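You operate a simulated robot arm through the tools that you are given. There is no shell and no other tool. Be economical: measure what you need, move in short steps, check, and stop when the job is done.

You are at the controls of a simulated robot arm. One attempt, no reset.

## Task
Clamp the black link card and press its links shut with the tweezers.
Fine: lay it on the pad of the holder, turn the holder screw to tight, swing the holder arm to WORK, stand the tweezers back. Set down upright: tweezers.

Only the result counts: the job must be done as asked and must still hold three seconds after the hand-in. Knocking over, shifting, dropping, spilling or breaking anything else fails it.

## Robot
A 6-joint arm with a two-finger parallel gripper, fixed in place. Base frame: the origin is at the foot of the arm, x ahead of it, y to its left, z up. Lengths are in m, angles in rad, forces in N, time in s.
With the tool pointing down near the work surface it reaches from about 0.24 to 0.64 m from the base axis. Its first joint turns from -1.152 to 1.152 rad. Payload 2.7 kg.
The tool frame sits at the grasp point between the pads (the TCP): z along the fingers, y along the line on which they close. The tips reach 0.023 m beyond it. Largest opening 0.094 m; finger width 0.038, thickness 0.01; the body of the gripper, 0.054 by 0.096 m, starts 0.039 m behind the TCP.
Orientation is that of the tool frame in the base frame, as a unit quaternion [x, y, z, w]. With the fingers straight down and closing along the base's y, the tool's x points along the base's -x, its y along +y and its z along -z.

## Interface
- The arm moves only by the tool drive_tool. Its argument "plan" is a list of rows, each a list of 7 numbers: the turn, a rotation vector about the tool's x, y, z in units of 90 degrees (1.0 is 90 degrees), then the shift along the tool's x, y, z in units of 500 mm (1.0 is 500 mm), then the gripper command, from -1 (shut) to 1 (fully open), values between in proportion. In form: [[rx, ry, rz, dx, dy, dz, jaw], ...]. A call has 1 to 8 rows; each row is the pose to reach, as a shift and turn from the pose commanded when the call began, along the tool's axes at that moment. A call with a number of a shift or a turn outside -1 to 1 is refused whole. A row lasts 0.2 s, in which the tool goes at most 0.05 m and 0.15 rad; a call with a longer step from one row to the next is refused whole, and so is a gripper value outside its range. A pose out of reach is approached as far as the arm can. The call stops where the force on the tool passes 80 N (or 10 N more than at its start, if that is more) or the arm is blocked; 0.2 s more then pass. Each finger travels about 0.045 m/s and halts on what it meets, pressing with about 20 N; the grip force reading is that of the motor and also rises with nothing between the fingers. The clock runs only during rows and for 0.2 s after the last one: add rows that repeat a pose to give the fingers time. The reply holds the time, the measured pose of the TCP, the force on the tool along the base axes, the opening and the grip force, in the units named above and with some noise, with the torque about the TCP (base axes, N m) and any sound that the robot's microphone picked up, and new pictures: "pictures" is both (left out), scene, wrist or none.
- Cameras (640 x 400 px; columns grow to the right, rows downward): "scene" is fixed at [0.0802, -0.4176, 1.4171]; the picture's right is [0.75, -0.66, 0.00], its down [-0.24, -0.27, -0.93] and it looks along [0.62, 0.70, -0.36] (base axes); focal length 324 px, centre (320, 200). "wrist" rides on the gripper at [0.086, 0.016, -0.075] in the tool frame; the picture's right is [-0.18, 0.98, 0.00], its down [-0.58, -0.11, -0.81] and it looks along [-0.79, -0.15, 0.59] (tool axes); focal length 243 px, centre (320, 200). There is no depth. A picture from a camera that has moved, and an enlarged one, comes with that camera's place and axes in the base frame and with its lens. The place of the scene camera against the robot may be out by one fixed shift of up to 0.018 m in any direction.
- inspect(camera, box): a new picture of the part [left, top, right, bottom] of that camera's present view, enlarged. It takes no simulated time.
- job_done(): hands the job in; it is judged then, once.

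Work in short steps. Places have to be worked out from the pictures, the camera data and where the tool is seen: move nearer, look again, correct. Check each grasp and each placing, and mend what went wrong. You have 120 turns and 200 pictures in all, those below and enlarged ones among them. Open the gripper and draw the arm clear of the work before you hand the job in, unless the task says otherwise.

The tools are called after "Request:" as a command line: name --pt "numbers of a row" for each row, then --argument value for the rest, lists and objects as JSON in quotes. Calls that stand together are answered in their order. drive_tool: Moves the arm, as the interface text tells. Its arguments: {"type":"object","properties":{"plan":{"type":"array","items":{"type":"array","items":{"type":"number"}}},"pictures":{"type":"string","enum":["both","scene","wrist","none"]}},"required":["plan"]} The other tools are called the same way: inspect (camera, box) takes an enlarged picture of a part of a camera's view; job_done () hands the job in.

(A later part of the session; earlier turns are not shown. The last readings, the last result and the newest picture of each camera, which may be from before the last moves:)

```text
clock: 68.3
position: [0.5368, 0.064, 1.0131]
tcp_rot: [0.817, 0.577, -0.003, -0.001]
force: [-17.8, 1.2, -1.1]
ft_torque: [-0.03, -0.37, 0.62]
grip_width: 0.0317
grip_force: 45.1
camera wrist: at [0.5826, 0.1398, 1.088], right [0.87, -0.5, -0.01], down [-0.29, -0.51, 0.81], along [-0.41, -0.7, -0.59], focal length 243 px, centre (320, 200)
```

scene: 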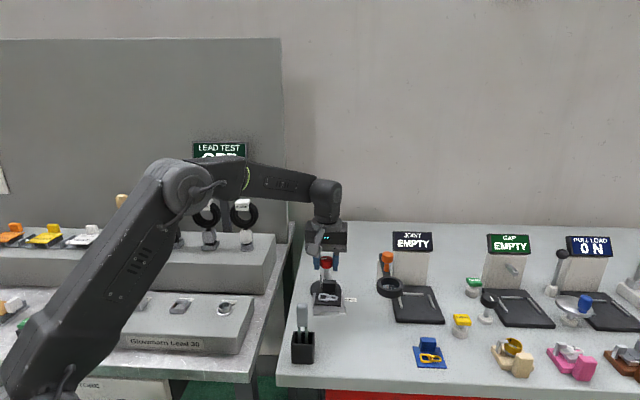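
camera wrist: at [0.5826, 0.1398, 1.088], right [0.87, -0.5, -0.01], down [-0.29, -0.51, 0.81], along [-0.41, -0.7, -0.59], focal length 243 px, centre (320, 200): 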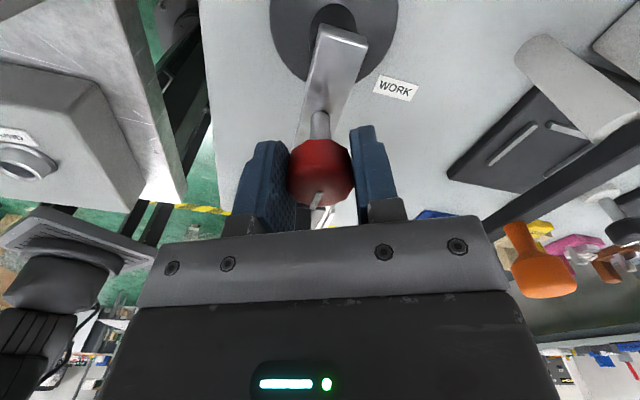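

Torque rose to 0.62 N·m and the knob lagged the gripper: the stop (≈1.5 turns) is reached. Release, unwind and re-test the clamp.

Request:
drive_tool --pt "0 0 0 0 0 0 -0.2" --pt "0 0 0 0 0 0 0.1" --pt "0 0 0 0 0 0 0.2" --pt "0 0 0 0 0 -0.07 0.2" --pt "0 0 0 0 0 -0.13 0.2" --pictures "none"

Request:
drive_tool --pt "0 0 -0.095 0 0 0 0.2" --pt "0 0 -0.19 0 0 0 0.2" --pt "0 0 -0.285 0 0 0 0.2" --pt "0 0 -0.38 0 0 0 0.2" --pt "0 0 -0.475 0 0 0 0.2" --pt "0 0 -0.57 0 0 0 0.2" --pt "0 0 -0.665 0 0 0 0.2" --pt "0 0 -0.76 0 0 0 0.2" --pictures "none"

Request:
drive_tool --pt "0 0 -0.095 0 0 0 0.2" --pt "0 0 -0.19 0 0 0 0.2" --pt "0 0 -0.285 0 0 0 0.2" --pt "0 0 -0.38 0 0 0 0.2" --pt "0 0 -0.475 0 0 0 0.2" --pt "0 0 -0.57 0 0 0 0.2" --pt "0 0 -0.665 0 0 0 0.2" --pt "0 0 -0.76 0 0 0 0.2" --pictures "none"

Request:
drive_tool --pt "0 0 -0.095 0.07 0 0 0.2" --pt "0 0 -0.19 0.14 0 0 0.2" --pt "0 0 -0.194 0.14 0 0 0.2" --pictures "wrist"

Request:
inspect --camera "wrist" --box '[200, 0, 440, 190]'

Request:
inspect --camera "scene" --box '[300, 250, 380, 320]'

```text
clock: 69.5
position: [0.5414, 0.0629, 1.0782]
tcp_rot: [0.816, 0.577, -0.001, -0.001]
force: [-0.8, 0.1, 0.4]
ft_torque: [0.01, -0.04, -0.01]
grip_width: 0.0565
grip_force: 0.1
```

```text
clock: 71.3
position: [0.5373, 0.0632, 1.0783]
tcp_rot: [0.349, 0.937, -0.002, -0.002]
force: [-0.4, -0.7, -1.2]
ft_torque: [0.02, 0.02, -0.06]
grip_width: 0.0564
grip_force: 0.1
```

```text
clock: 73.1
position: [0.5393, 0.0625, 1.0785]
tcp_rot: [-0.238, 0.971, 0.001, -0.002]
force: [0.1, 0.3, -0.1]
ft_torque: [0.01, -0.05, 0.0]
grip_width: 0.0566
grip_force: 0.1
```

```text
clock: 73.9
position: [0.477, 0.0297, 1.0787]
tcp_rot: [-0.383, 0.924, 0.001, -0.003]
force: [0.6, 0.5, 0.0]
ft_torque: [0.01, -0.04, -0.03]
grip_width: 0.0563
grip_force: 0.2
camera wrist: at [0.4045, -0.0194, 1.1543], right [-0.56, 0.83, 0.0], down [0.49, 0.33, 0.8], along [0.66, 0.45, -0.59], focal length 243 px, centre (320, 200)
```

wrist: 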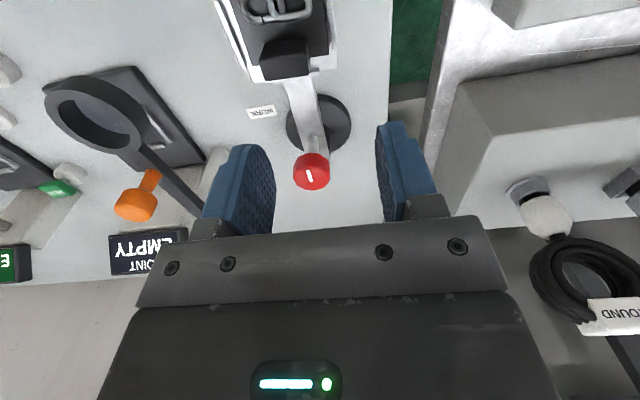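

```text
2.11 times, centred on (320, 95) of wrist
camera zoom: at [0.4045, -0.0194, 1.1543], right [-0.56, 0.83, 0.0], down [0.49, 0.33, 0.8], along [0.66, 0.45, -0.59], focal length 511 px, centre (320, 421)
```

zoom: 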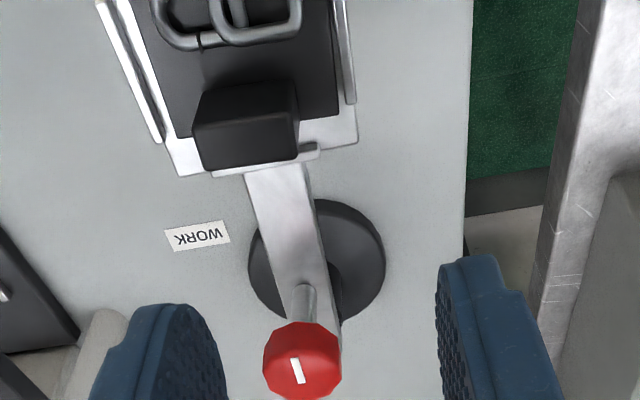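

```text
5.71 times, centred on (340, 285) of scene
camera zoom: at [0.0802, -0.4176, 1.4171], right [0.75, -0.66, 0.0], down [-0.24, -0.27, -0.93], along [0.62, 0.7, -0.36], focal length 1849 px, centre (206, -286)
```

zoom: 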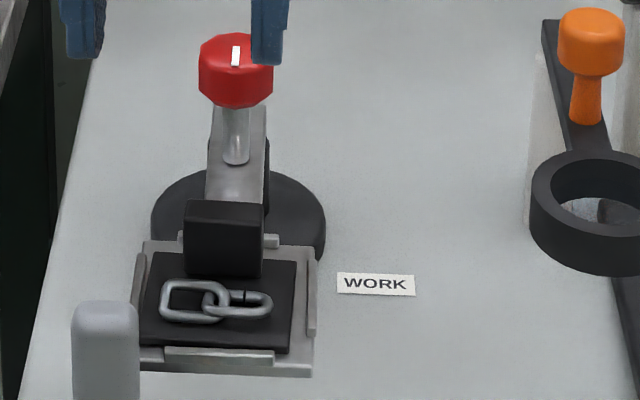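

The holder arm over-rotated a few degrees from the tightening torque, which is fine. Tug test again at the block (≈(0.477,0.004)).

Request:
drive_tool --pt "0 0 0.033 0.026 -0.036 0.04 0.2" --pt "0 0 0.033 0.026 -0.036 0.1 0.2" --pt "0 0 0.033 0.026 -0.036 0.145 0.2" --pt "0 0 0.033 0.026 -0.036 0.145 -0.2" --pt "0 0 0.033 0.026 -0.036 0.145 -0.7" --pt "0 0 0.033 0.026 -0.036 0.145 -0.7" --pt "0 0 0.033 0.026 -0.036 0.143 -0.7" --pt "0 0 0.033 0.026 -0.036 0.141 -0.7" --pictures "none"

Request:
inspect --camera "scene" --box '[300, 250, 380, 320]'

```text
clock: 75.7
position: [0.4811, 0.0102, 1.0084]
tcp_rot: [-0.358, 0.934, 0.0, -0.002]
force: [2.5, -2.6, -0.4]
ft_torque: [-0.06, -0.1, 0.15]
grip_width: 0.0292
grip_force: 20.2
```

```text
5.71 times, centred on (340, 285) of scene
camera zoom: at [0.0803, -0.4176, 1.4171], right [0.75, -0.66, 0.0], down [-0.24, -0.27, -0.93], along [0.62, 0.7, -0.36], focal length 1849 px, centre (206, -286)
```

zoom: 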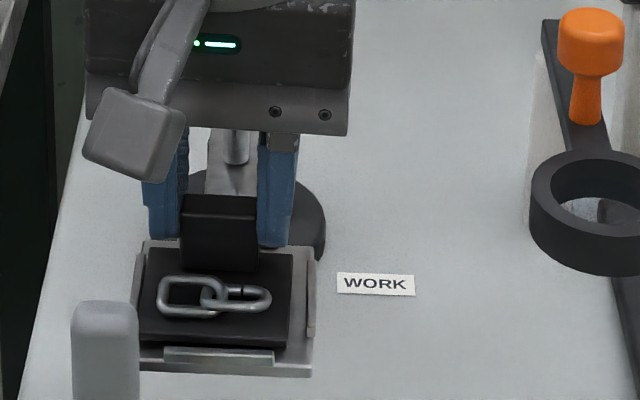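

Inconclusive; I'll tug a few mm further.

Request:
drive_tool --pt "0 0 0 0 0 -0.004 -0.7" --pt "0 0 0 0 0 -0.008 -0.7" --pt "0 0 0 0 0 -0.008 -0.7" --pictures "none"

Request:
inspect --camera "scene" --box '[300, 250, 380, 320]'

```text
clock: 76.5
position: [0.4811, 0.0098, 1.0119]
tcp_rot: [-0.357, 0.934, 0.001, -0.003]
force: [0.4, 0.3, -0.1]
ft_torque: [0.01, 0.0, -0.01]
grip_width: 0.0289
grip_force: 20.2
```

```text
5.71 times, centred on (340, 285) of scene
camera zoom: at [0.0802, -0.4176, 1.4171], right [0.75, -0.66, 0.0], down [-0.24, -0.27, -0.93], along [0.62, 0.7, -0.36], focal length 1849 px, centre (206, -286)
```

zoom: 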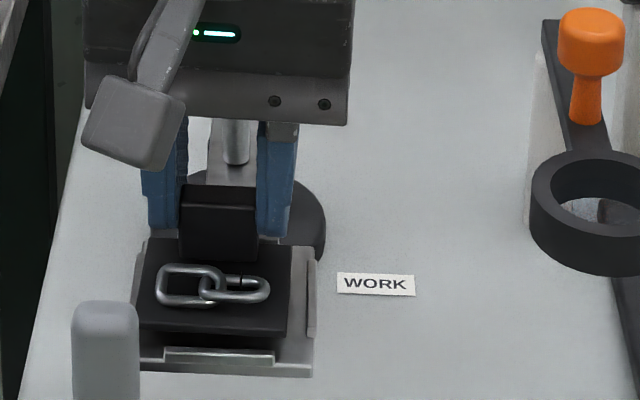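

The card lifts freely, so it isn't physically held. Possibly it was not centred enough on the pad when the screw tightened. Let me look at the pad while holding the card just above it.

Request:
inspect --camera "wrist" --box '[200, 0, 440, 190]'

```text
2.11 times, centred on (320, 95) of wrist
camera zoom: at [0.406, -0.0362, 1.0877], right [-0.52, 0.85, 0.0], down [0.51, 0.31, 0.8], along [0.69, 0.42, -0.59], focal length 511 px, centre (320, 421)
```

zoom: 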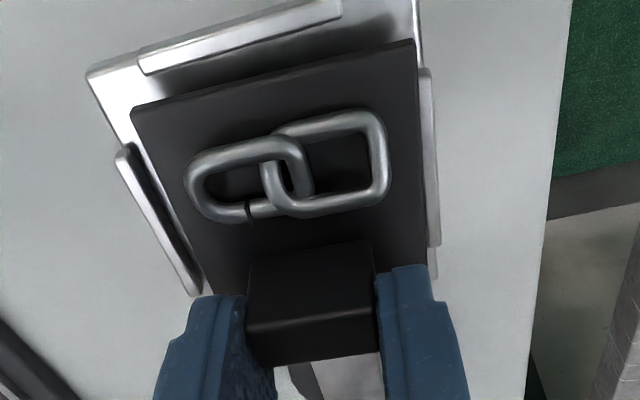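

The card is ~3 mm off-centre laterally and 2.5° skewed. I'll correct, seat it, and tug again.

Request:
drive_tool --pt "0 0 -0.03 -0.003 -0.003 0 -0.7" --pt "0 0 -0.03 -0.003 -0.003 0.007 -0.7" --pt "0 0 -0.03 -0.003 -0.003 0.013 -0.7" --pt "0 0 -0.03 -0.003 -0.003 0.013 -0.7" --pt "0 0 -0.03 -0.003 -0.003 0.013 -0.7" --pictures "none"

Request:
drive_tool --pt "0 0 0 0 0 -0.003 -0.7" --pt "0 0 0 0 0 -0.006 -0.7" --pt "0 0 0 0 0 -0.008 -0.7" --pictures "none"

Request:
inspect --camera "scene" --box '[300, 250, 380, 320]'

```text
clock: 77.7
position: [0.483, 0.0095, 1.0056]
tcp_rot: [-0.379, 0.925, 0.002, -0.003]
force: [0.6, 0.7, -0.7]
ft_torque: [0.01, -0.05, 0.04]
grip_width: 0.0291
grip_force: 20.0
```

```text
clock: 78.5
position: [0.4813, 0.009, 1.0096]
tcp_rot: [-0.38, 0.925, 0.001, -0.003]
force: [-0.3, -0.8, -0.9]
ft_torque: [-0.01, -0.01, 0.01]
grip_width: 0.0288
grip_force: 20.1
```

```text
5.71 times, centred on (340, 285) of scene
camera zoom: at [0.0802, -0.4176, 1.4171], right [0.75, -0.66, 0.0], down [-0.24, -0.27, -0.93], along [0.62, 0.7, -0.36], focal length 1849 px, centre (206, -286)
```

zoom: 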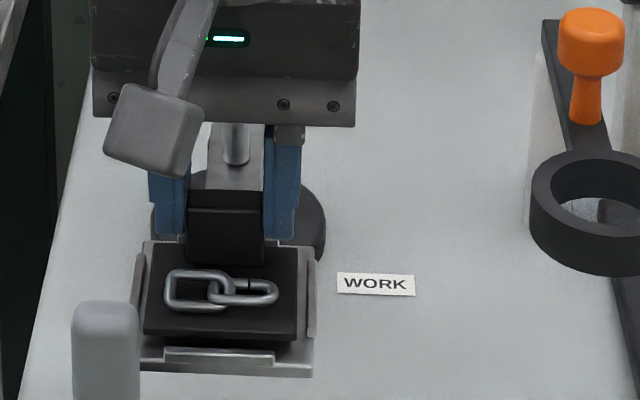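

It wasn't quite in contact. I'll lower until contact, release, wait, regrip and tug.

Request:
drive_tool --pt "0 0 0 0 0 0.006 -0.7" --pt "0 0 0 0 0 0.01 -0.7" --pt "0 0 0 0 0 0.013 -0.7" --pt "0 0 0 0 0 0.013 -0.7" --pictures "none"

Request:
drive_tool --pt "0 0 0 0 0 0 -0.3" --pt "0 0 0 0 0 0 0.0" --pt "0 0 0 0 0 0 0.0" --pt "0 0 0 0 0 0 -0.3" --pt "0 0 0 0 0 0 -0.7" --pt "0 0 0 0 0 0 -0.7" --pt "0 0 0 0 0 -0.004 -0.7" --pt "0 0 0 0 0 -0.01 -0.7" --pictures "none"

Request:
inspect --camera "scene" --box '[300, 250, 380, 320]'

```text
clock: 79.5
position: [0.4831, 0.0095, 1.0049]
tcp_rot: [-0.379, 0.925, 0.0, 0.0]
force: [-1.8, -0.1, 19.1]
ft_torque: [-0.28, 0.29, 0.06]
grip_width: 0.029
grip_force: 20.0
```

```text
clock: 81.3
position: [0.4822, 0.0098, 1.0078]
tcp_rot: [-0.379, 0.925, 0.001, -0.002]
force: [-0.3, -0.3, -1.3]
ft_torque: [0.0, 0.01, 0.01]
grip_width: 0.029
grip_force: 19.6
```

```text
5.71 times, centred on (340, 285) of scene
camera zoom: at [0.0802, -0.4176, 1.4171], right [0.75, -0.66, 0.0], down [-0.24, -0.27, -0.93], along [0.62, 0.7, -0.36], focal length 1849 px, centre (206, -286)
```

zoom: 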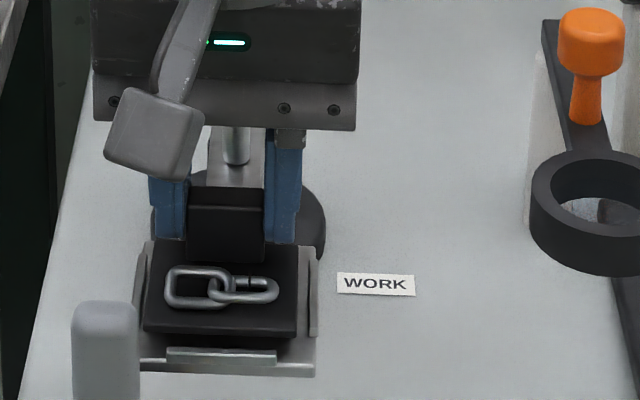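

Still free, though now well seated and centred (centre of pressure at the card centre). I'll set it down, release, then loosen the screw ~110° and retighten with the card properly in place.

Request:
drive_tool --pt "0 0 0 0 0 0.006 -0.7" --pt "0 0 0 0 0 0.009 -0.7" --pt "0 0 0 0 0 0.009 -0.7" --pt "0 0 0 0 0 0.008 -0.3" --pt "0 0 0 0 0 0.008 0.1" --pt "0 0 0 0 0 0.008 0.2" --pt "0 0 0 0 0 -0.06 0.2" --pt "0 0 0 0 0 -0.13 0.2" --pictures "none"

Request:
drive_tool --pt "0 0 0.09 -0.04 0.0 0 0.2" --pt "0 0 0.18 -0.08 0.0 0 0.2" --pt "0 0 0.27 -0.12 0.0 0 0.2" --pt "0 0 0.36 -0.155 0.0 0 0.2" --pt "0 0 0.45 -0.155 0.0 0 0.2" --pt "0 0 0.54 -0.155 0.0 0 0.2" --pt "0 0 0.63 -0.155 0.0 0 0.2" --pt "0 0 0.72 -0.155 0.0 0 0.2" --pictures "wrist"

Request:
inspect --camera "scene" --box '[300, 250, 380, 320]'

```text
clock: 83.1
position: [0.4834, 0.0124, 1.0738]
tcp_rot: [-0.38, 0.925, 0.001, -0.002]
force: [1.4, 0.5, 0.1]
ft_torque: [-0.03, 0.02, 0.0]
grip_width: 0.0567
grip_force: 0.1
```

```text
clock: 84.9
position: [0.5375, 0.0635, 1.0721]
tcp_rot: [0.177, 0.984, 0.0, -0.002]
force: [-0.1, -0.2, -0.4]
ft_torque: [-0.01, -0.02, 0.02]
grip_width: 0.0564
grip_force: 0.1
camera wrist: at [0.4626, 0.1087, 1.1476], right [0.51, 0.86, 0.0], down [0.51, -0.3, 0.8], along [0.69, -0.42, -0.59], focal length 243 px, centre (320, 200)
```

wrist: 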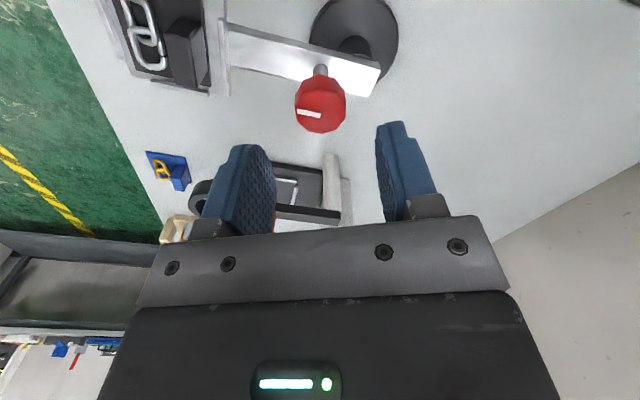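

```text
5.71 times, centred on (340, 285) of scene
camera zoom: at [0.0802, -0.4176, 1.4171], right [0.75, -0.66, 0.0], down [-0.24, -0.27, -0.93], along [0.62, 0.7, -0.36], focal length 1849 px, centre (206, -286)
```

zoom: 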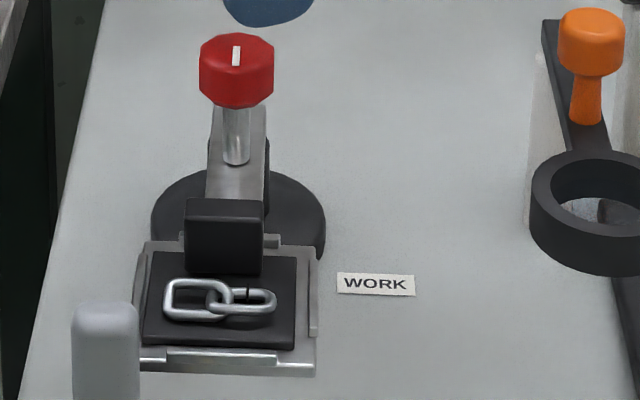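

Knob centred under the gripper. Grip, loosen ~75°.

Request:
drive_tool --pt "0 0 0 0 0 0.06 0.2" --pt "0 0 0 0 0 0.118 0.2" --pt "0 0 0 0 0 0.118 -0.2" --pt "0 0 0 0 0 0.118 -0.7" --pt "0 0 0 0 0 0.118 -0.8" --pictures "none"

Request:
drive_tool --pt "0 0 -0.09 0 0 0 -0.8" --pt "0 0 -0.18 0 0 0 -0.8" --pt "0 0 -0.27 0 0 0 -0.8" --pt "0 0 -0.36 0 0 0 -0.8" --pt "0 0 -0.45 0 0 0 -0.8" --pt "0 0 -0.54 0 0 0 -0.8" --pt "0 0 -0.63 0 0 0 -0.8" --pt "0 0 -0.72 0 0 0 -0.8" --pictures "wrist"

Request:
drive_tool --pt "0 0 0.09 0 0 0 -0.8" --pt "0 0 0.18 0 0 0 -0.8" --pt "0 0 0.27 0 0 0 -0.8" --pt "0 0 0.36 0 0 0 -0.8" --pt "0 0 0.45 0 0 0 -0.8" --pt "0 0 0.54 0 0 0 -0.8" --pt "0 0 0.63 0 0 0 -0.8" --pt "0 0 0.68 0 0 0 -0.8" --pictures "wrist"

```text
clock: 86.1
position: [0.5368, 0.0639, 1.0134]
tcp_rot: [0.176, 0.984, 0.0, -0.001]
force: [2.7, 6.9, -2.3]
ft_torque: [0.11, -0.92, 0.04]
grip_width: 0.0316
grip_force: 45.0
```

```text
clock: 87.9
position: [0.5365, 0.0618, 1.0123]
tcp_rot: [-0.381, 0.925, 0.0, -0.004]
force: [2.6, -2.1, -11.1]
ft_torque: [-1.21, 0.31, -0.01]
grip_width: 0.0318
grip_force: 44.8
camera wrist: at [0.4653, 0.013, 1.0889], right [-0.56, 0.83, 0.0], down [0.5, 0.33, 0.8], along [0.66, 0.45, -0.6], focal length 243 px, centre (320, 200)
```

wrist: 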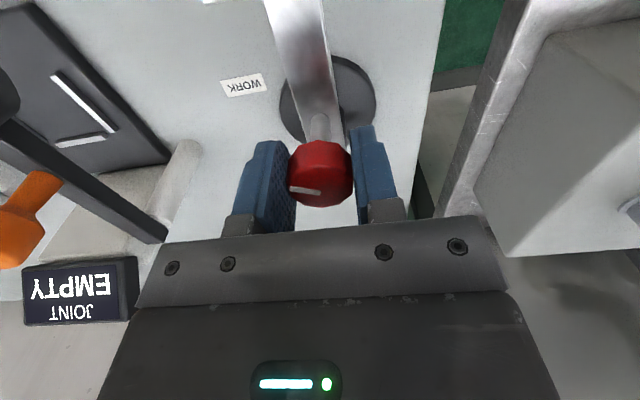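

```text
clock: 89.7
position: [0.5368, 0.0628, 1.0128]
tcp_rot: [0.146, 0.989, -0.001, -0.003]
force: [-5.4, -5.0, -8.6]
ft_torque: [0.69, 1.15, -0.02]
grip_width: 0.0318
grip_force: 45.1
camera wrist: at [0.4598, 0.1037, 1.0888], right [0.46, 0.89, 0.0], down [0.53, -0.27, 0.8], along [0.71, -0.37, -0.6], focal length 243 px, centre (320, 200)
```

wrist: 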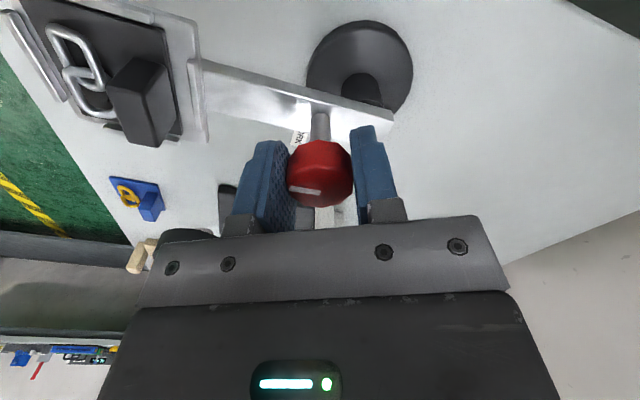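

Loosened and retightened most of the way; continue to the stop.

Request:
drive_tool --pt "0 0 0.06 0 0 0 -0.8" --pt "0 0 0.12 0 0 0 -0.8" --pt "0 0 0.18 0 0 0 -0.8" --pt "0 0 0.24 0 0 0 -0.8" --pt "0 0 0.24 0 0 0 -0.8" --pictures "wrist"

```text
clock: 90.9
position: [0.5372, 0.0641, 1.0135]
tcp_rot: [0.327, 0.945, -0.001, -0.001]
force: [3.2, 1.9, -8.5]
ft_torque: [-0.22, -0.29, 0.78]
grip_width: 0.0313
grip_force: 45.3
camera wrist: at [0.4804, 0.1295, 1.0895], right [0.75, 0.66, 0.0], down [0.39, -0.45, 0.81], along [0.53, -0.61, -0.59], focal length 243 px, centre (320, 200)
```

wrist: 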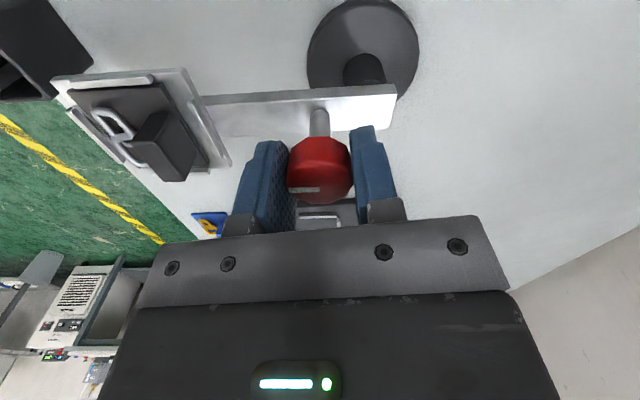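

Torque 0.78 N·m at the stop: the screw is tight. Release, go back to the block and tug-test.

Request:
drive_tool --pt "0 0 0 0 0 0 -0.2" --pt "0 0 0 0 0 0 0.1" --pt "0 0 0 0 0 0 0.2" --pt "0 0 0 0 0 -0.07 0.2" --pt "0 0 0 0 0 -0.12 0.2" --pt "0 0 -0.09 0 0 -0.12 0.2" --pt "0 0 -0.18 0 0 -0.12 0.2" --pictures "none"

Request:
drive_tool --pt "0 0 -0.093 0 0 0 0.2" --pt "0 0 -0.186 0 0 0 0.2" --pt "0 0 -0.28 0 0 0 0.2" --pt "0 0 -0.373 0 0 0 0.2" --pt "0 0 -0.466 0 0 0 0.2" --pt "0 0 -0.56 0 0 0 0.2" --pt "0 0 -0.65 0 0 0 0.2" --pt "0 0 -0.742 0 0 0 0.2" --pictures "none"

Request:
drive_tool --pt "0 0 0 0.08 0 0 0.2" --pt "0 0 0 0.15 0 0 0.2" --pt "0 0 0 0.15 0 0.06 0.2" --pt "0 0 0 0.15 0 0.06 0.2" --pictures "none"

Request:
inspect --camera "wrist" --box '[200, 0, 440, 190]'

Request:
inspect --camera "scene" --box '[300, 250, 380, 320]'

```text
clock: 92.5
position: [0.5381, 0.064, 1.0738]
tcp_rot: [0.19, 0.982, 0.0, -0.002]
force: [0.7, 1.0, 0.1]
ft_torque: [0.0, 0.0, 0.0]
grip_width: 0.0564
grip_force: 0.1
```

```text
clock: 94.3
position: [0.5387, 0.0638, 1.0731]
tcp_rot: [-0.382, 0.924, 0.001, -0.002]
force: [0.1, 0.5, 0.4]
ft_torque: [0.01, 0.01, -0.03]
grip_width: 0.0563
grip_force: 0.1
```

```text
clock: 95.3
position: [0.4825, 0.011, 1.0434]
tcp_rot: [-0.381, 0.925, 0.001, -0.003]
force: [-1.1, -0.4, -0.4]
ft_torque: [-0.04, -0.03, -0.02]
grip_width: 0.0567
grip_force: 0.1
```

```text
2.11 times, centred on (320, 95) of wrist
camera zoom: at [0.4114, -0.0378, 1.1189], right [-0.56, 0.83, 0.0], down [0.49, 0.33, 0.8], along [0.66, 0.45, -0.59], focal length 511 px, centre (320, 421)
```

zoom: 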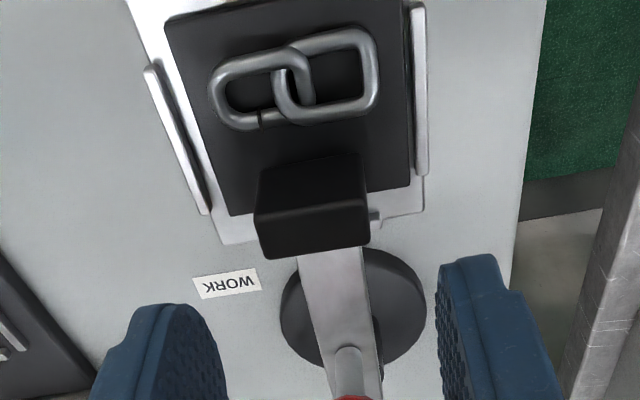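

```text
5.71 times, centred on (340, 285) of scene
camera zoom: at [0.0802, -0.4176, 1.4171], right [0.75, -0.66, 0.0], down [-0.24, -0.27, -0.93], along [0.62, 0.7, -0.36], focal length 1849 px, centre (206, -286)
```

zoom: 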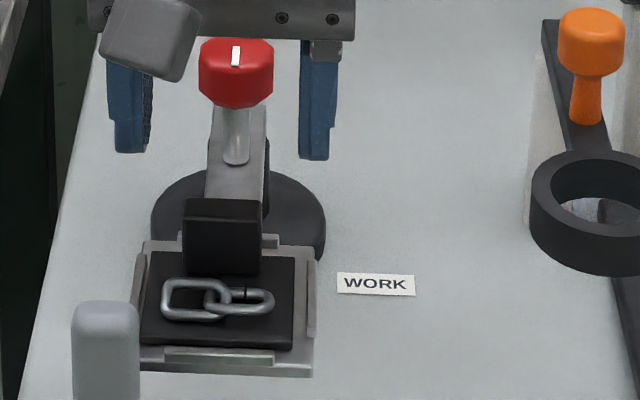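

Descend to the block, grip, and tug 4 mm.

Request:
drive_tool --pt "0 0 0 0.006 -0.0016 0.04 0.2" --pt "0 0 0 0.006 -0.0016 0.075 0.2" --pt "0 0 0 0.006 -0.0016 0.075 -0.2" --pt "0 0 0 0.006 -0.0016 0.075 -0.7" --pt "0 0 0 0.006 -0.0016 0.075 -0.7" --pt "0 0 0 0.006 -0.0016 0.071 -0.7" --pt "0 0 0 0.006 -0.0016 0.067 -0.7" --pictures "none"

Request:
inspect --camera "scene" --box '[300, 250, 380, 320]'

```text
clock: 96.9
position: [0.4824, 0.0086, 1.01]
tcp_rot: [-0.381, 0.924, 0.001, -0.002]
force: [0.1, 0.0, -0.4]
ft_torque: [0.01, -0.03, 0.0]
grip_width: 0.0287
grip_force: 19.9
```

```text
5.71 times, centred on (340, 285) of scene
camera zoom: at [0.0802, -0.4176, 1.4171], right [0.75, -0.66, 0.0], down [-0.24, -0.27, -0.93], along [0.62, 0.7, -0.36], focal length 1849 px, centre (206, -286)
```

zoom: 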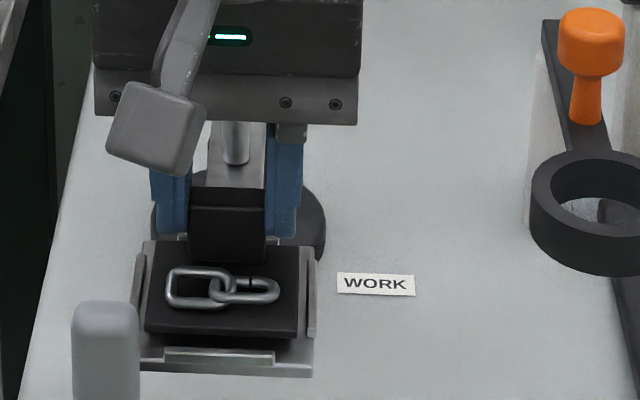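

The card still isn't physically locked; the clamp is perhaps only a screw state. I'll trim the card 1.5 mm to centre, set it down and release; then swing to WORK gently and see.

Request:
drive_tool --pt "0 0 0 0 -0.003 0 -0.7" --pt "0 0 0 0 -0.003 0.005 -0.7" --pt "0 0 0 0 -0.003 0.009 -0.7" --pt "0 0 0 0 -0.003 0.011 -0.7" --pt "0 0 0 0 -0.003 0.011 -0.3" --pt "0 0 0 0 -0.003 0.011 0.2" --pt "0 0 0 0 -0.003 0.011 0.2" --pictures "none"

Request:
drive_tool --pt "0 0 0 0 0 -0.05 0.2" --pt "0 0 0 0 0 -0.13 0.2" --pt "0 0 0 -0.08 0 -0.13 0.2" --pt "0 0 0 -0.153 0 -0.13 0.2" --pt "0 0 0 -0.153 0 -0.13 0.2" --pictures "none"

Request:
inspect --camera "wrist" --box '[200, 0, 440, 190]'

Request:
inspect --camera "scene" --box '[300, 250, 420, 330]'

```text
clock: 98.5
position: [0.4835, 0.0058, 1.0045]
tcp_rot: [-0.381, 0.924, 0.001, -0.002]
force: [0.4, -0.6, 0.0]
ft_torque: [0.02, 0.01, -0.03]
grip_width: 0.0564
grip_force: 0.0
```

```text
clock: 99.7
position: [0.5376, 0.0612, 1.0684]
tcp_rot: [-0.382, 0.924, 0.001, -0.002]
force: [-0.5, 0.2, 0.1]
ft_torque: [0.0, 0.01, 0.02]
grip_width: 0.0564
grip_force: 0.1
```

```text
2.11 times, centred on (320, 95) of wrist
camera zoom: at [0.4652, 0.0129, 1.1448], right [-0.56, 0.83, 0.0], down [0.49, 0.33, 0.8], along [0.66, 0.45, -0.59], focal length 511 px, centre (320, 421)
```

zoom: 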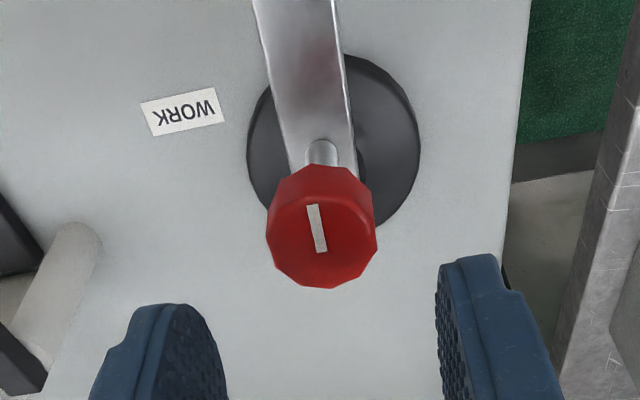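

```text
5.00 times, centred on (360, 290) of scene
camera zoom: at [0.0802, -0.4175, 1.4171], right [0.75, -0.66, 0.0], down [-0.24, -0.27, -0.93], along [0.62, 0.7, -0.36], focal length 1618 px, centre (120, -250)
```

zoom: 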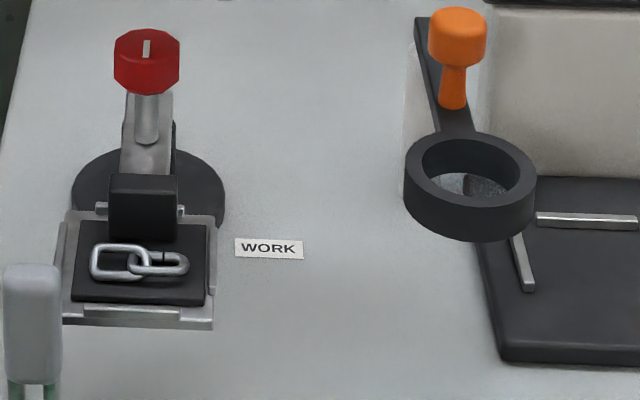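

Card sits centred. Now the swing: pivot ≈(0.557,0.086), knob radius 0.030, arm at ≈-134°. The magnifier ring is at z≈0.994–1.006, so pad and card pass beneath it. I'll rotate the wrist to yaw 0 and grip the knob.

Request:
drive_tool --pt "0 0 0.09 -0.003 0.003 0 0.2" --pt "0 0 0.18 -0.003 0.003 0 0.2" --pt "0 0 0.27 -0.003 0.003 0 0.2" --pt "0 0 0.36 -0.003 0.003 0 0.2" --pt "0 0 0.45 -0.003 0.003 0 0.2" --pt "0 0 0.5 -0.003 0.003 0.04 0.2" --pt "0 0 0.5 -0.003 0.003 0.11 0.2" --pt "0 0 0.5 -0.003 0.003 0.11 0.2" --pictures "none"

Request:
drive_tool --pt "0 0 0 0 0 0 -0.2" --pt "0 0 0 0 0 0 -0.7" --pt "0 0 0 0 0 0 -0.8" --pictures "wrist"

```text
clock: 101.5
position: [0.5374, 0.063, 1.013]
tcp_rot: [0.003, 1.0, 0.0, -0.001]
force: [0.3, -0.6, 1.0]
ft_torque: [0.01, 0.01, -0.02]
grip_width: 0.0564
grip_force: 0.0
```

```text
clock: 102.3
position: [0.5362, 0.0641, 1.0133]
tcp_rot: [0.002, 1.0, 0.0, -0.002]
force: [1.1, 6.3, -1.2]
ft_torque: [-0.18, -0.13, -0.01]
grip_width: 0.0319
grip_force: 45.5
camera wrist: at [0.4511, 0.0798, 1.0894], right [0.19, 0.98, 0.0], down [0.58, -0.11, 0.8], along [0.79, -0.15, -0.59], focal length 243 px, centre (320, 200)
```

wrist: 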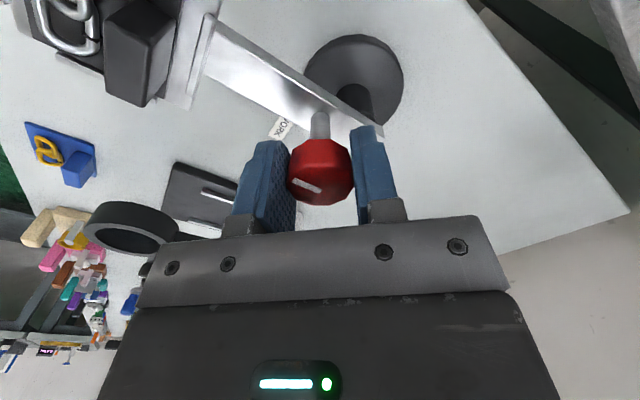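

Gripped. Swing the arm slowly by 40° along its arc.

Request:
drive_tool --pt "0 0 -0.0556 -0.004 -0.0036 0 -0.8" --pt "0 0 -0.111 -0.0082 -0.0066 0 -0.8" --pt "0 0 -0.167 -0.0128 -0.0094 0 -0.8" --pt "0 0 -0.222 -0.0174 -0.0118 0 -0.8" --pt "0 0 -0.278 -0.0224 -0.0138 0 -0.8" --pt "0 0 -0.333 -0.0274 -0.0152 0 -0.8" --pt "0 0 -0.389 -0.0326 -0.0162 0 -0.8" --pt "0 0 -0.444 -0.0378 -0.0168 0 -0.8" --pictures "wrist"

Request:
inspect --camera "scene" --box '[300, 240, 420, 320]'

```text
clock: 104.1
position: [0.5545, 0.0554, 1.0122]
tcp_rot: [-0.34, 0.94, 0.001, -0.005]
force: [-14.0, 5.9, -12.8]
ft_torque: [-0.44, -0.51, -0.01]
grip_width: 0.0321
grip_force: 44.5
camera wrist: at [0.48, 0.0113, 1.0898], right [-0.49, 0.87, 0.0], down [0.52, 0.29, 0.8], along [0.7, 0.39, -0.6], focal length 243 px, centre (320, 200)
```

wrist: 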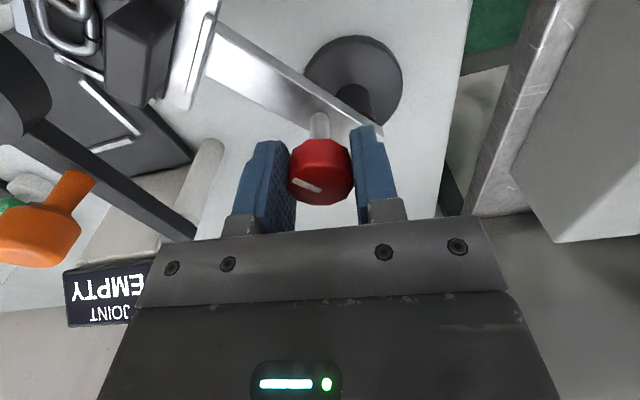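

```text
5.00 times, centred on (360, 280) of scene
camera zoom: at [0.08, -0.4173, 1.4172], right [0.75, -0.66, 0.0], down [-0.24, -0.27, -0.93], along [0.62, 0.7, -0.36], focal length 1618 px, centre (120, -200)
```

zoom: 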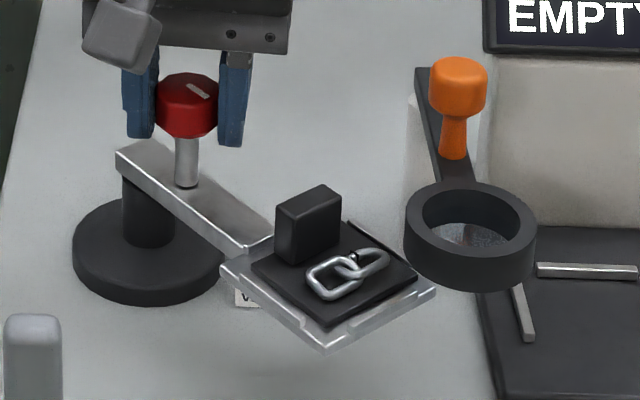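

Smooth so far; the card is steady and clears below the ring. Continue in small steps, watching for a stop.

Request:
drive_tool --pt "0 0 -0.028 -0.0019 -0.0018 0 -0.8" --pt "0 0 -0.0556 -0.0038 -0.0035 0 -0.8" --pt "0 0 -0.083 -0.006 -0.0051 0 -0.8" --pt "0 0 -0.111 -0.0083 -0.0067 0 -0.8" --pt "0 0 -0.139 -0.0105 -0.008 0 -0.8" --pt "0 0 -0.167 -0.0127 -0.0094 0 -0.8" --pictures "wrist"

Request:
inspect --camera "scene" --box '[300, 240, 420, 320]'

```text
clock: 105.5
position: [0.5585, 0.0564, 1.0136]
tcp_rot: [-0.46, 0.888, 0.007, -0.01]
force: [-62.3, 16.6, 4.8]
ft_torque: [0.42, -0.74, -0.18]
grip_width: 0.0318
grip_force: 44.9
camera wrist: at [0.4975, -0.0045, 1.0904], right [-0.7, 0.72, 0.02], down [0.45, 0.41, 0.8], along [0.56, 0.56, -0.6], focal length 243 px, centre (320, 200)
```

wrist: 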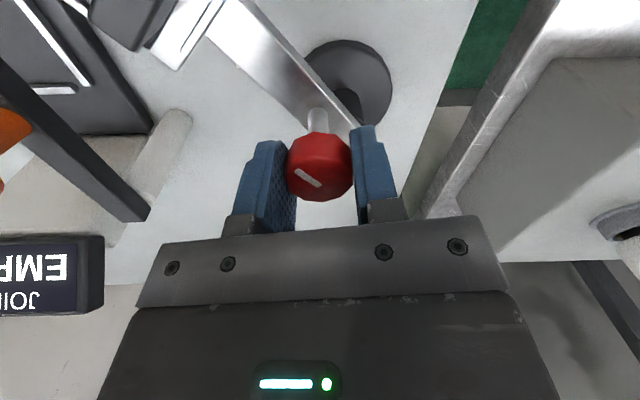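

```text
5.00 times, centred on (360, 280) of scene
camera zoom: at [0.0783, -0.4171, 1.4174], right [0.75, -0.66, 0.0], down [-0.24, -0.27, -0.93], along [0.62, 0.7, -0.36], focal length 1618 px, centre (120, -200)
```

zoom: 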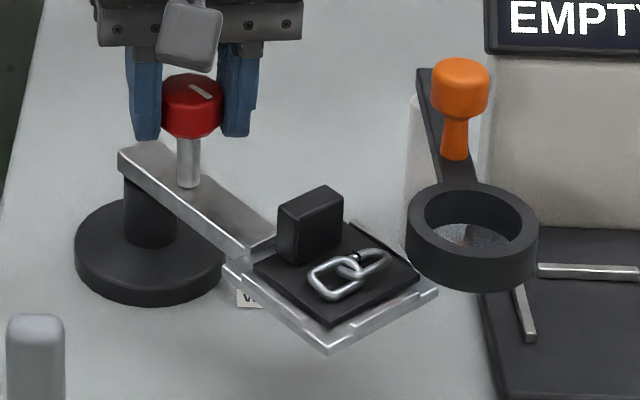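

The arm won't go further: force jumped while it stayed at ≈-93°, so that's the WORK stop (≈42–45° swing). But my over-rotation turned the screw back ~15°, so I'll return to the arc pose and turn clockwise to retighten while holding the knob in place.

Request:
drive_tool --pt "0 0 0.04 0.004 0.005 0 -0.8" --pt "0 0 0.1 0.008 0.01 0 -0.8" --pt "0 0 0.167 0.0085 0.0105 0 -0.8" --pt "0 0 0.22 0.0085 0.0105 0 -0.8" --pt "0 0 0.28 0.0085 0.0105 0 -0.8" --pt "0 0 0.28 0.0085 0.0105 0 -0.8" --pictures "wrist"

Request:
inspect --camera "scene" --box '[300, 240, 420, 320]'

```text
clock: 106.9
position: [0.5563, 0.0564, 1.0139]
tcp_rot: [-0.255, 0.967, 0.001, -0.003]
force: [-17.2, 15.6, -7.4]
ft_torque: [-0.22, 0.05, 0.19]
grip_width: 0.0313
grip_force: 45.0
camera wrist: at [0.4746, 0.0267, 1.0902], right [-0.32, 0.95, 0.0], down [0.56, 0.19, 0.8], along [0.76, 0.26, -0.6], focal length 243 px, centre (320, 200)
```

wrist: 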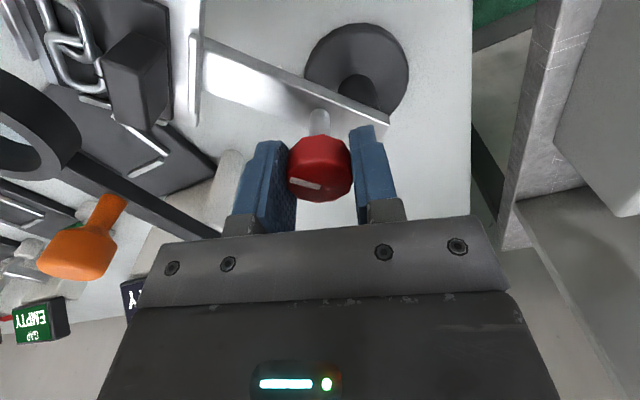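

```text
5.00 times, centred on (360, 280) of scene
camera zoom: at [0.0798, -0.4171, 1.4173], right [0.75, -0.66, 0.0], down [-0.24, -0.27, -0.93], along [0.62, 0.7, -0.36], focal length 1618 px, centre (120, -200)
```

zoom: 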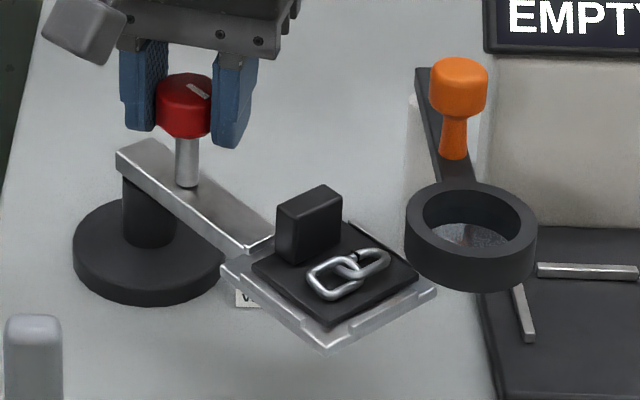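

Torque 0.19 and rising; turn a bit further to confirm it's at the stop.

Request:
drive_tool --pt "0 0 0.06 0 0 0 -0.8" --pt "0 0 0.12 0 0 0 -0.8" --pt "0 0 0.12 0 0 0 -0.8" --pictures "wrist"

Request:
inspect --camera "scene" --box '[300, 240, 420, 320]'

```text
clock: 107.7
position: [0.5567, 0.056, 1.0149]
tcp_rot: [-0.163, 0.987, 0.0, -0.001]
force: [-18.1, 17.0, -2.0]
ft_torque: [-0.23, 0.16, 0.54]
grip_width: 0.0316
grip_force: 45.1
camera wrist: at [0.4709, 0.0432, 1.0904], right [-0.14, 0.99, 0.0], down [0.59, 0.08, 0.8], along [0.8, 0.11, -0.6], focal length 243 px, centre (320, 200)
```

wrist: 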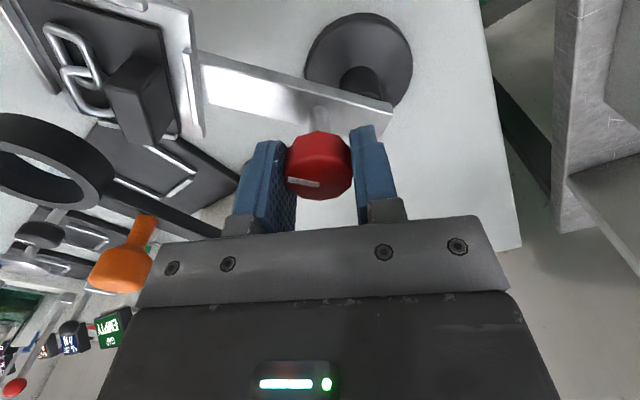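

```text
5.00 times, centred on (360, 280) of scene
camera zoom: at [0.0798, -0.417, 1.4173], right [0.75, -0.66, 0.0], down [-0.24, -0.27, -0.93], along [0.62, 0.7, -0.36], focal length 1618 px, centre (120, -200)
```

zoom: 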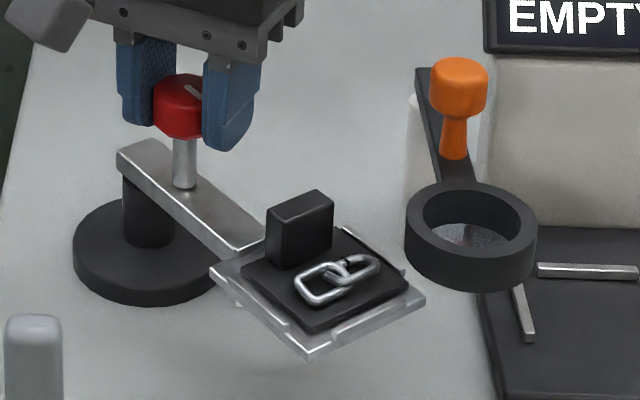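

Screw tight (0.54 N·m), and the arm was pushed back ~3°. I'll re-seat the grip to shed torsion, then push the knob in +x onto the WORK stop.

Request:
drive_tool --pt "0 0 0 0 0 0 -0.2" --pt "0 0 0 0 0 0 -0.2" --pt "0 0 0 0 0 0 -0.8" --pt "0 0 0 -0.004 -0.0014 0 -0.8" --pt "0 0 0 -0.0076 -0.0026 0 -0.8" --pt "0 0 0 -0.0076 -0.0026 0 -0.8" --pictures "none"

Request:
inspect --camera "scene" --box '[300, 240, 420, 320]'

```text
clock: 109.1
position: [0.5589, 0.0559, 1.0153]
tcp_rot: [-0.163, 0.987, 0.0, -0.005]
force: [-36.7, 15.2, 15.6]
ft_torque: [-0.17, -0.12, 0.09]
grip_width: 0.0321
grip_force: 45.0
```

```text
5.00 times, centred on (360, 280) of scene
camera zoom: at [0.0788, -0.4171, 1.4173], right [0.75, -0.66, 0.0], down [-0.24, -0.27, -0.93], along [0.62, 0.7, -0.36], focal length 1618 px, centre (120, -200)
```

zoom: 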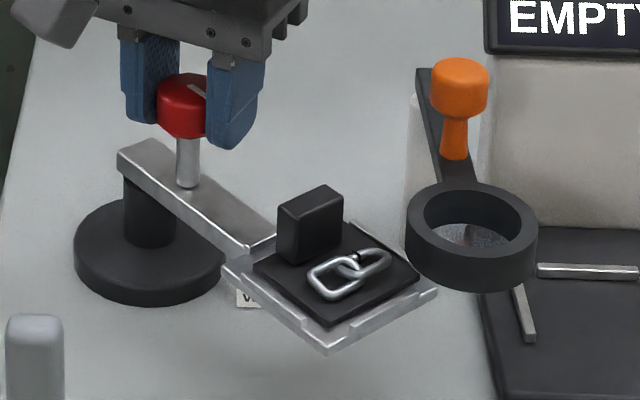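

Arm is at the WORK stop. Release, rise, and move over to look at the tweezers.

Request:
drive_tool --pt "0 0 0 0 0 0 -0.2" --pt "0 0 0 0 0 0 0.2" --pt "0 0 0 0 0 -0.09 0.2" --pt "0 0 0 0 0 -0.18 0.2" --pt "0 0 -0.07 0.08 -0.005 -0.23 0.2" --pt "0 0 -0.14 0.17 -0.01 -0.23 0.2" --pt "0 0 -0.21 0.26 -0.015 -0.23 0.2" --pt "0 0 -0.29 0.353 -0.019 -0.23 0.2" --pictures "both"

Request:
inspect --camera "wrist" --box '[200, 0, 440, 190]'

Request:
inspect --camera "scene" --box '[280, 240, 430, 370]'

```text
clock: 110.9
position: [0.3974, -0.0111, 1.1271]
tcp_rot: [-0.383, 0.924, 0.0, -0.002]
force: [-0.3, -0.6, -0.1]
ft_torque: [0.0, 0.01, -0.02]
grip_width: 0.0565
grip_force: 0.1
camera wrist: at [0.3252, -0.061, 1.2037], right [-0.56, 0.83, 0.0], down [0.49, 0.33, 0.8], along [0.66, 0.45, -0.59], focal length 243 px, centre (320, 200)
```

scene: 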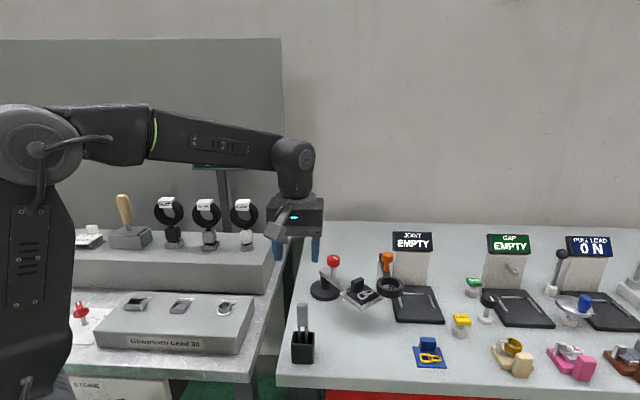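
wrist: 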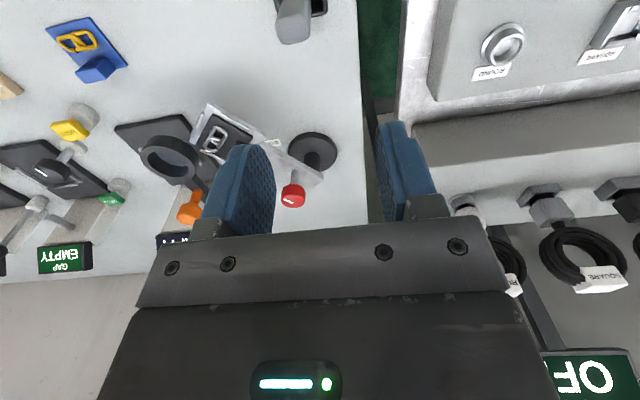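

```text
2.11 times, centred on (320, 95) of wrist
camera zoom: at [0.3252, -0.061, 1.2037], right [-0.56, 0.83, 0.0], down [0.49, 0.33, 0.8], along [0.66, 0.45, -0.59], focal length 511 px, centre (320, 421)
```

zoom: 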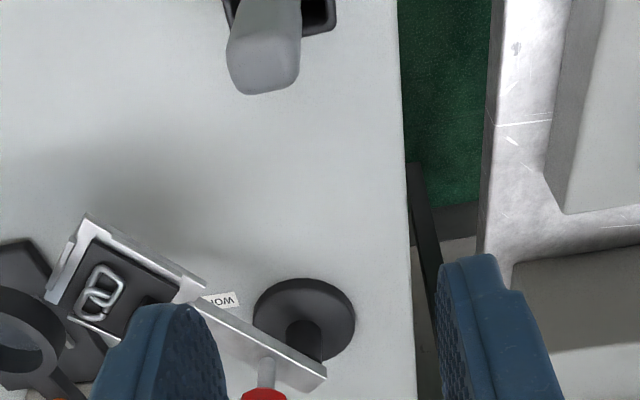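

```text
3.08 times, centred on (355, 305) of scene
camera zoom: at [0.0802, -0.4176, 1.4171], right [0.75, -0.66, 0.0], down [-0.24, -0.27, -0.93], along [0.62, 0.7, -0.36], focal length 996 px, centre (212, -123)
```

zoom: 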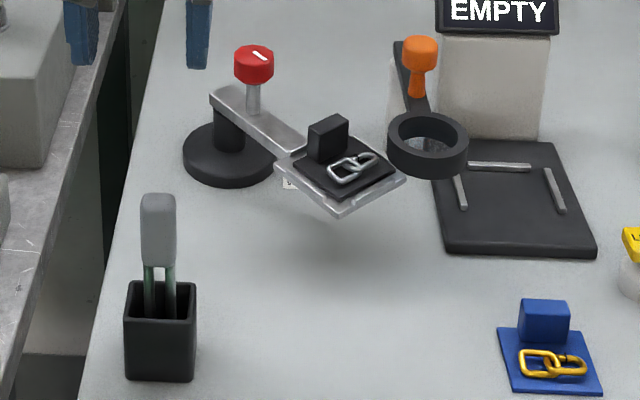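

Tweezers top is ≈(0.387,-0.039,1.025). Move closer above it for an accurate fix.

Request:
drive_tool --pt "0 0 0 0.03 -0.012 0.017 0.2" --pt "0 0 0 0.0585 -0.0235 0.034 0.2" --pt "0 0 0 0.0585 -0.0235 0.034 0.2" --pictures "none"

Request:
inspect --camera "wrist" --box '[220, 0, 420, 160]'

```text
clock: 111.7
position: [0.3845, -0.0404, 1.1125]
tcp_rot: [-0.382, 0.924, 0.0, -0.002]
force: [-0.4, 0.0, 0.0]
ft_torque: [-0.05, 0.01, 0.0]
grip_width: 0.0566
grip_force: 0.1
```

```text
2.50 times, centred on (320, 80) of wrist
camera zoom: at [0.3128, -0.0898, 1.188], right [-0.56, 0.83, 0.0], down [0.49, 0.33, 0.8], along [0.66, 0.45, -0.59], focal length 606 px, centre (320, 500)
```

zoom: 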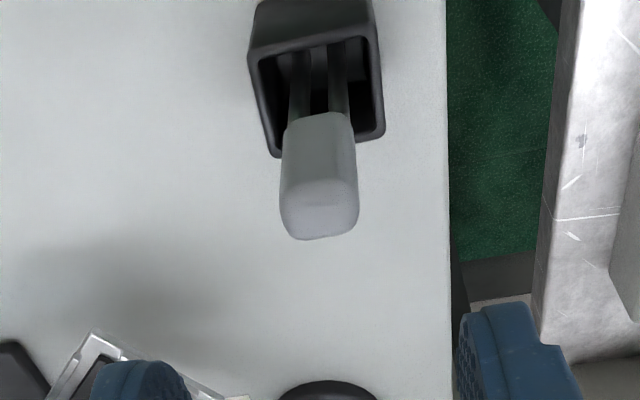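

Head: centre (0.383,-0.042), z 0.985–1.032, 20 mm wide. Descend around it and grip at z≈1.008.

Request:
drive_tool --pt "0 0 0 0.004 0 0.08 0.2" --pt "0 0 0 0.004 0 0.15 0.2" --pt "0 0 0 0.004 0 0.209 0.2" --pt "0 0 0 0.004 0 0.209 -0.1" --pt "0 0 0 0.004 0 0.209 -0.5" --pt "0 0 0 0.004 0 0.209 -0.8" --pt "0 0 0 0.004 0 0.209 -0.8" --pictures "both"

```text
clock: 113.3
position: [0.3847, -0.0404, 1.0082]
tcp_rot: [-0.382, 0.924, 0.001, -0.002]
force: [-0.1, 0.0, -0.8]
ft_torque: [-0.01, -0.03, 0.02]
grip_width: 0.0217
grip_force: 20.6
camera wrist: at [0.3119, -0.0908, 1.0847], right [-0.56, 0.83, 0.0], down [0.49, 0.33, 0.8], along [0.66, 0.45, -0.59], focal length 243 px, centre (320, 200)
```

scene: 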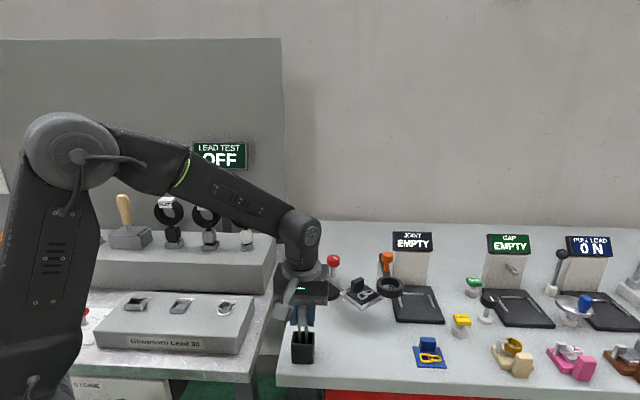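
wrist: 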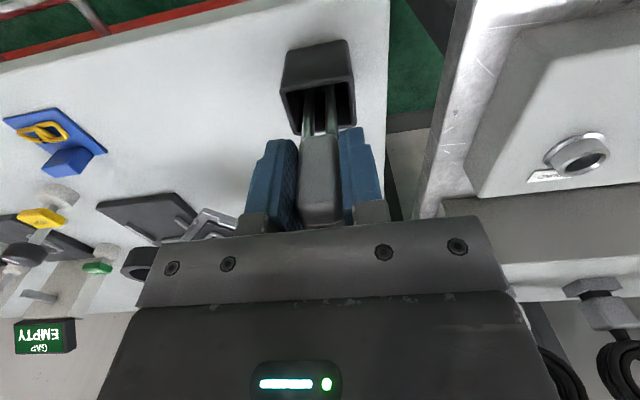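

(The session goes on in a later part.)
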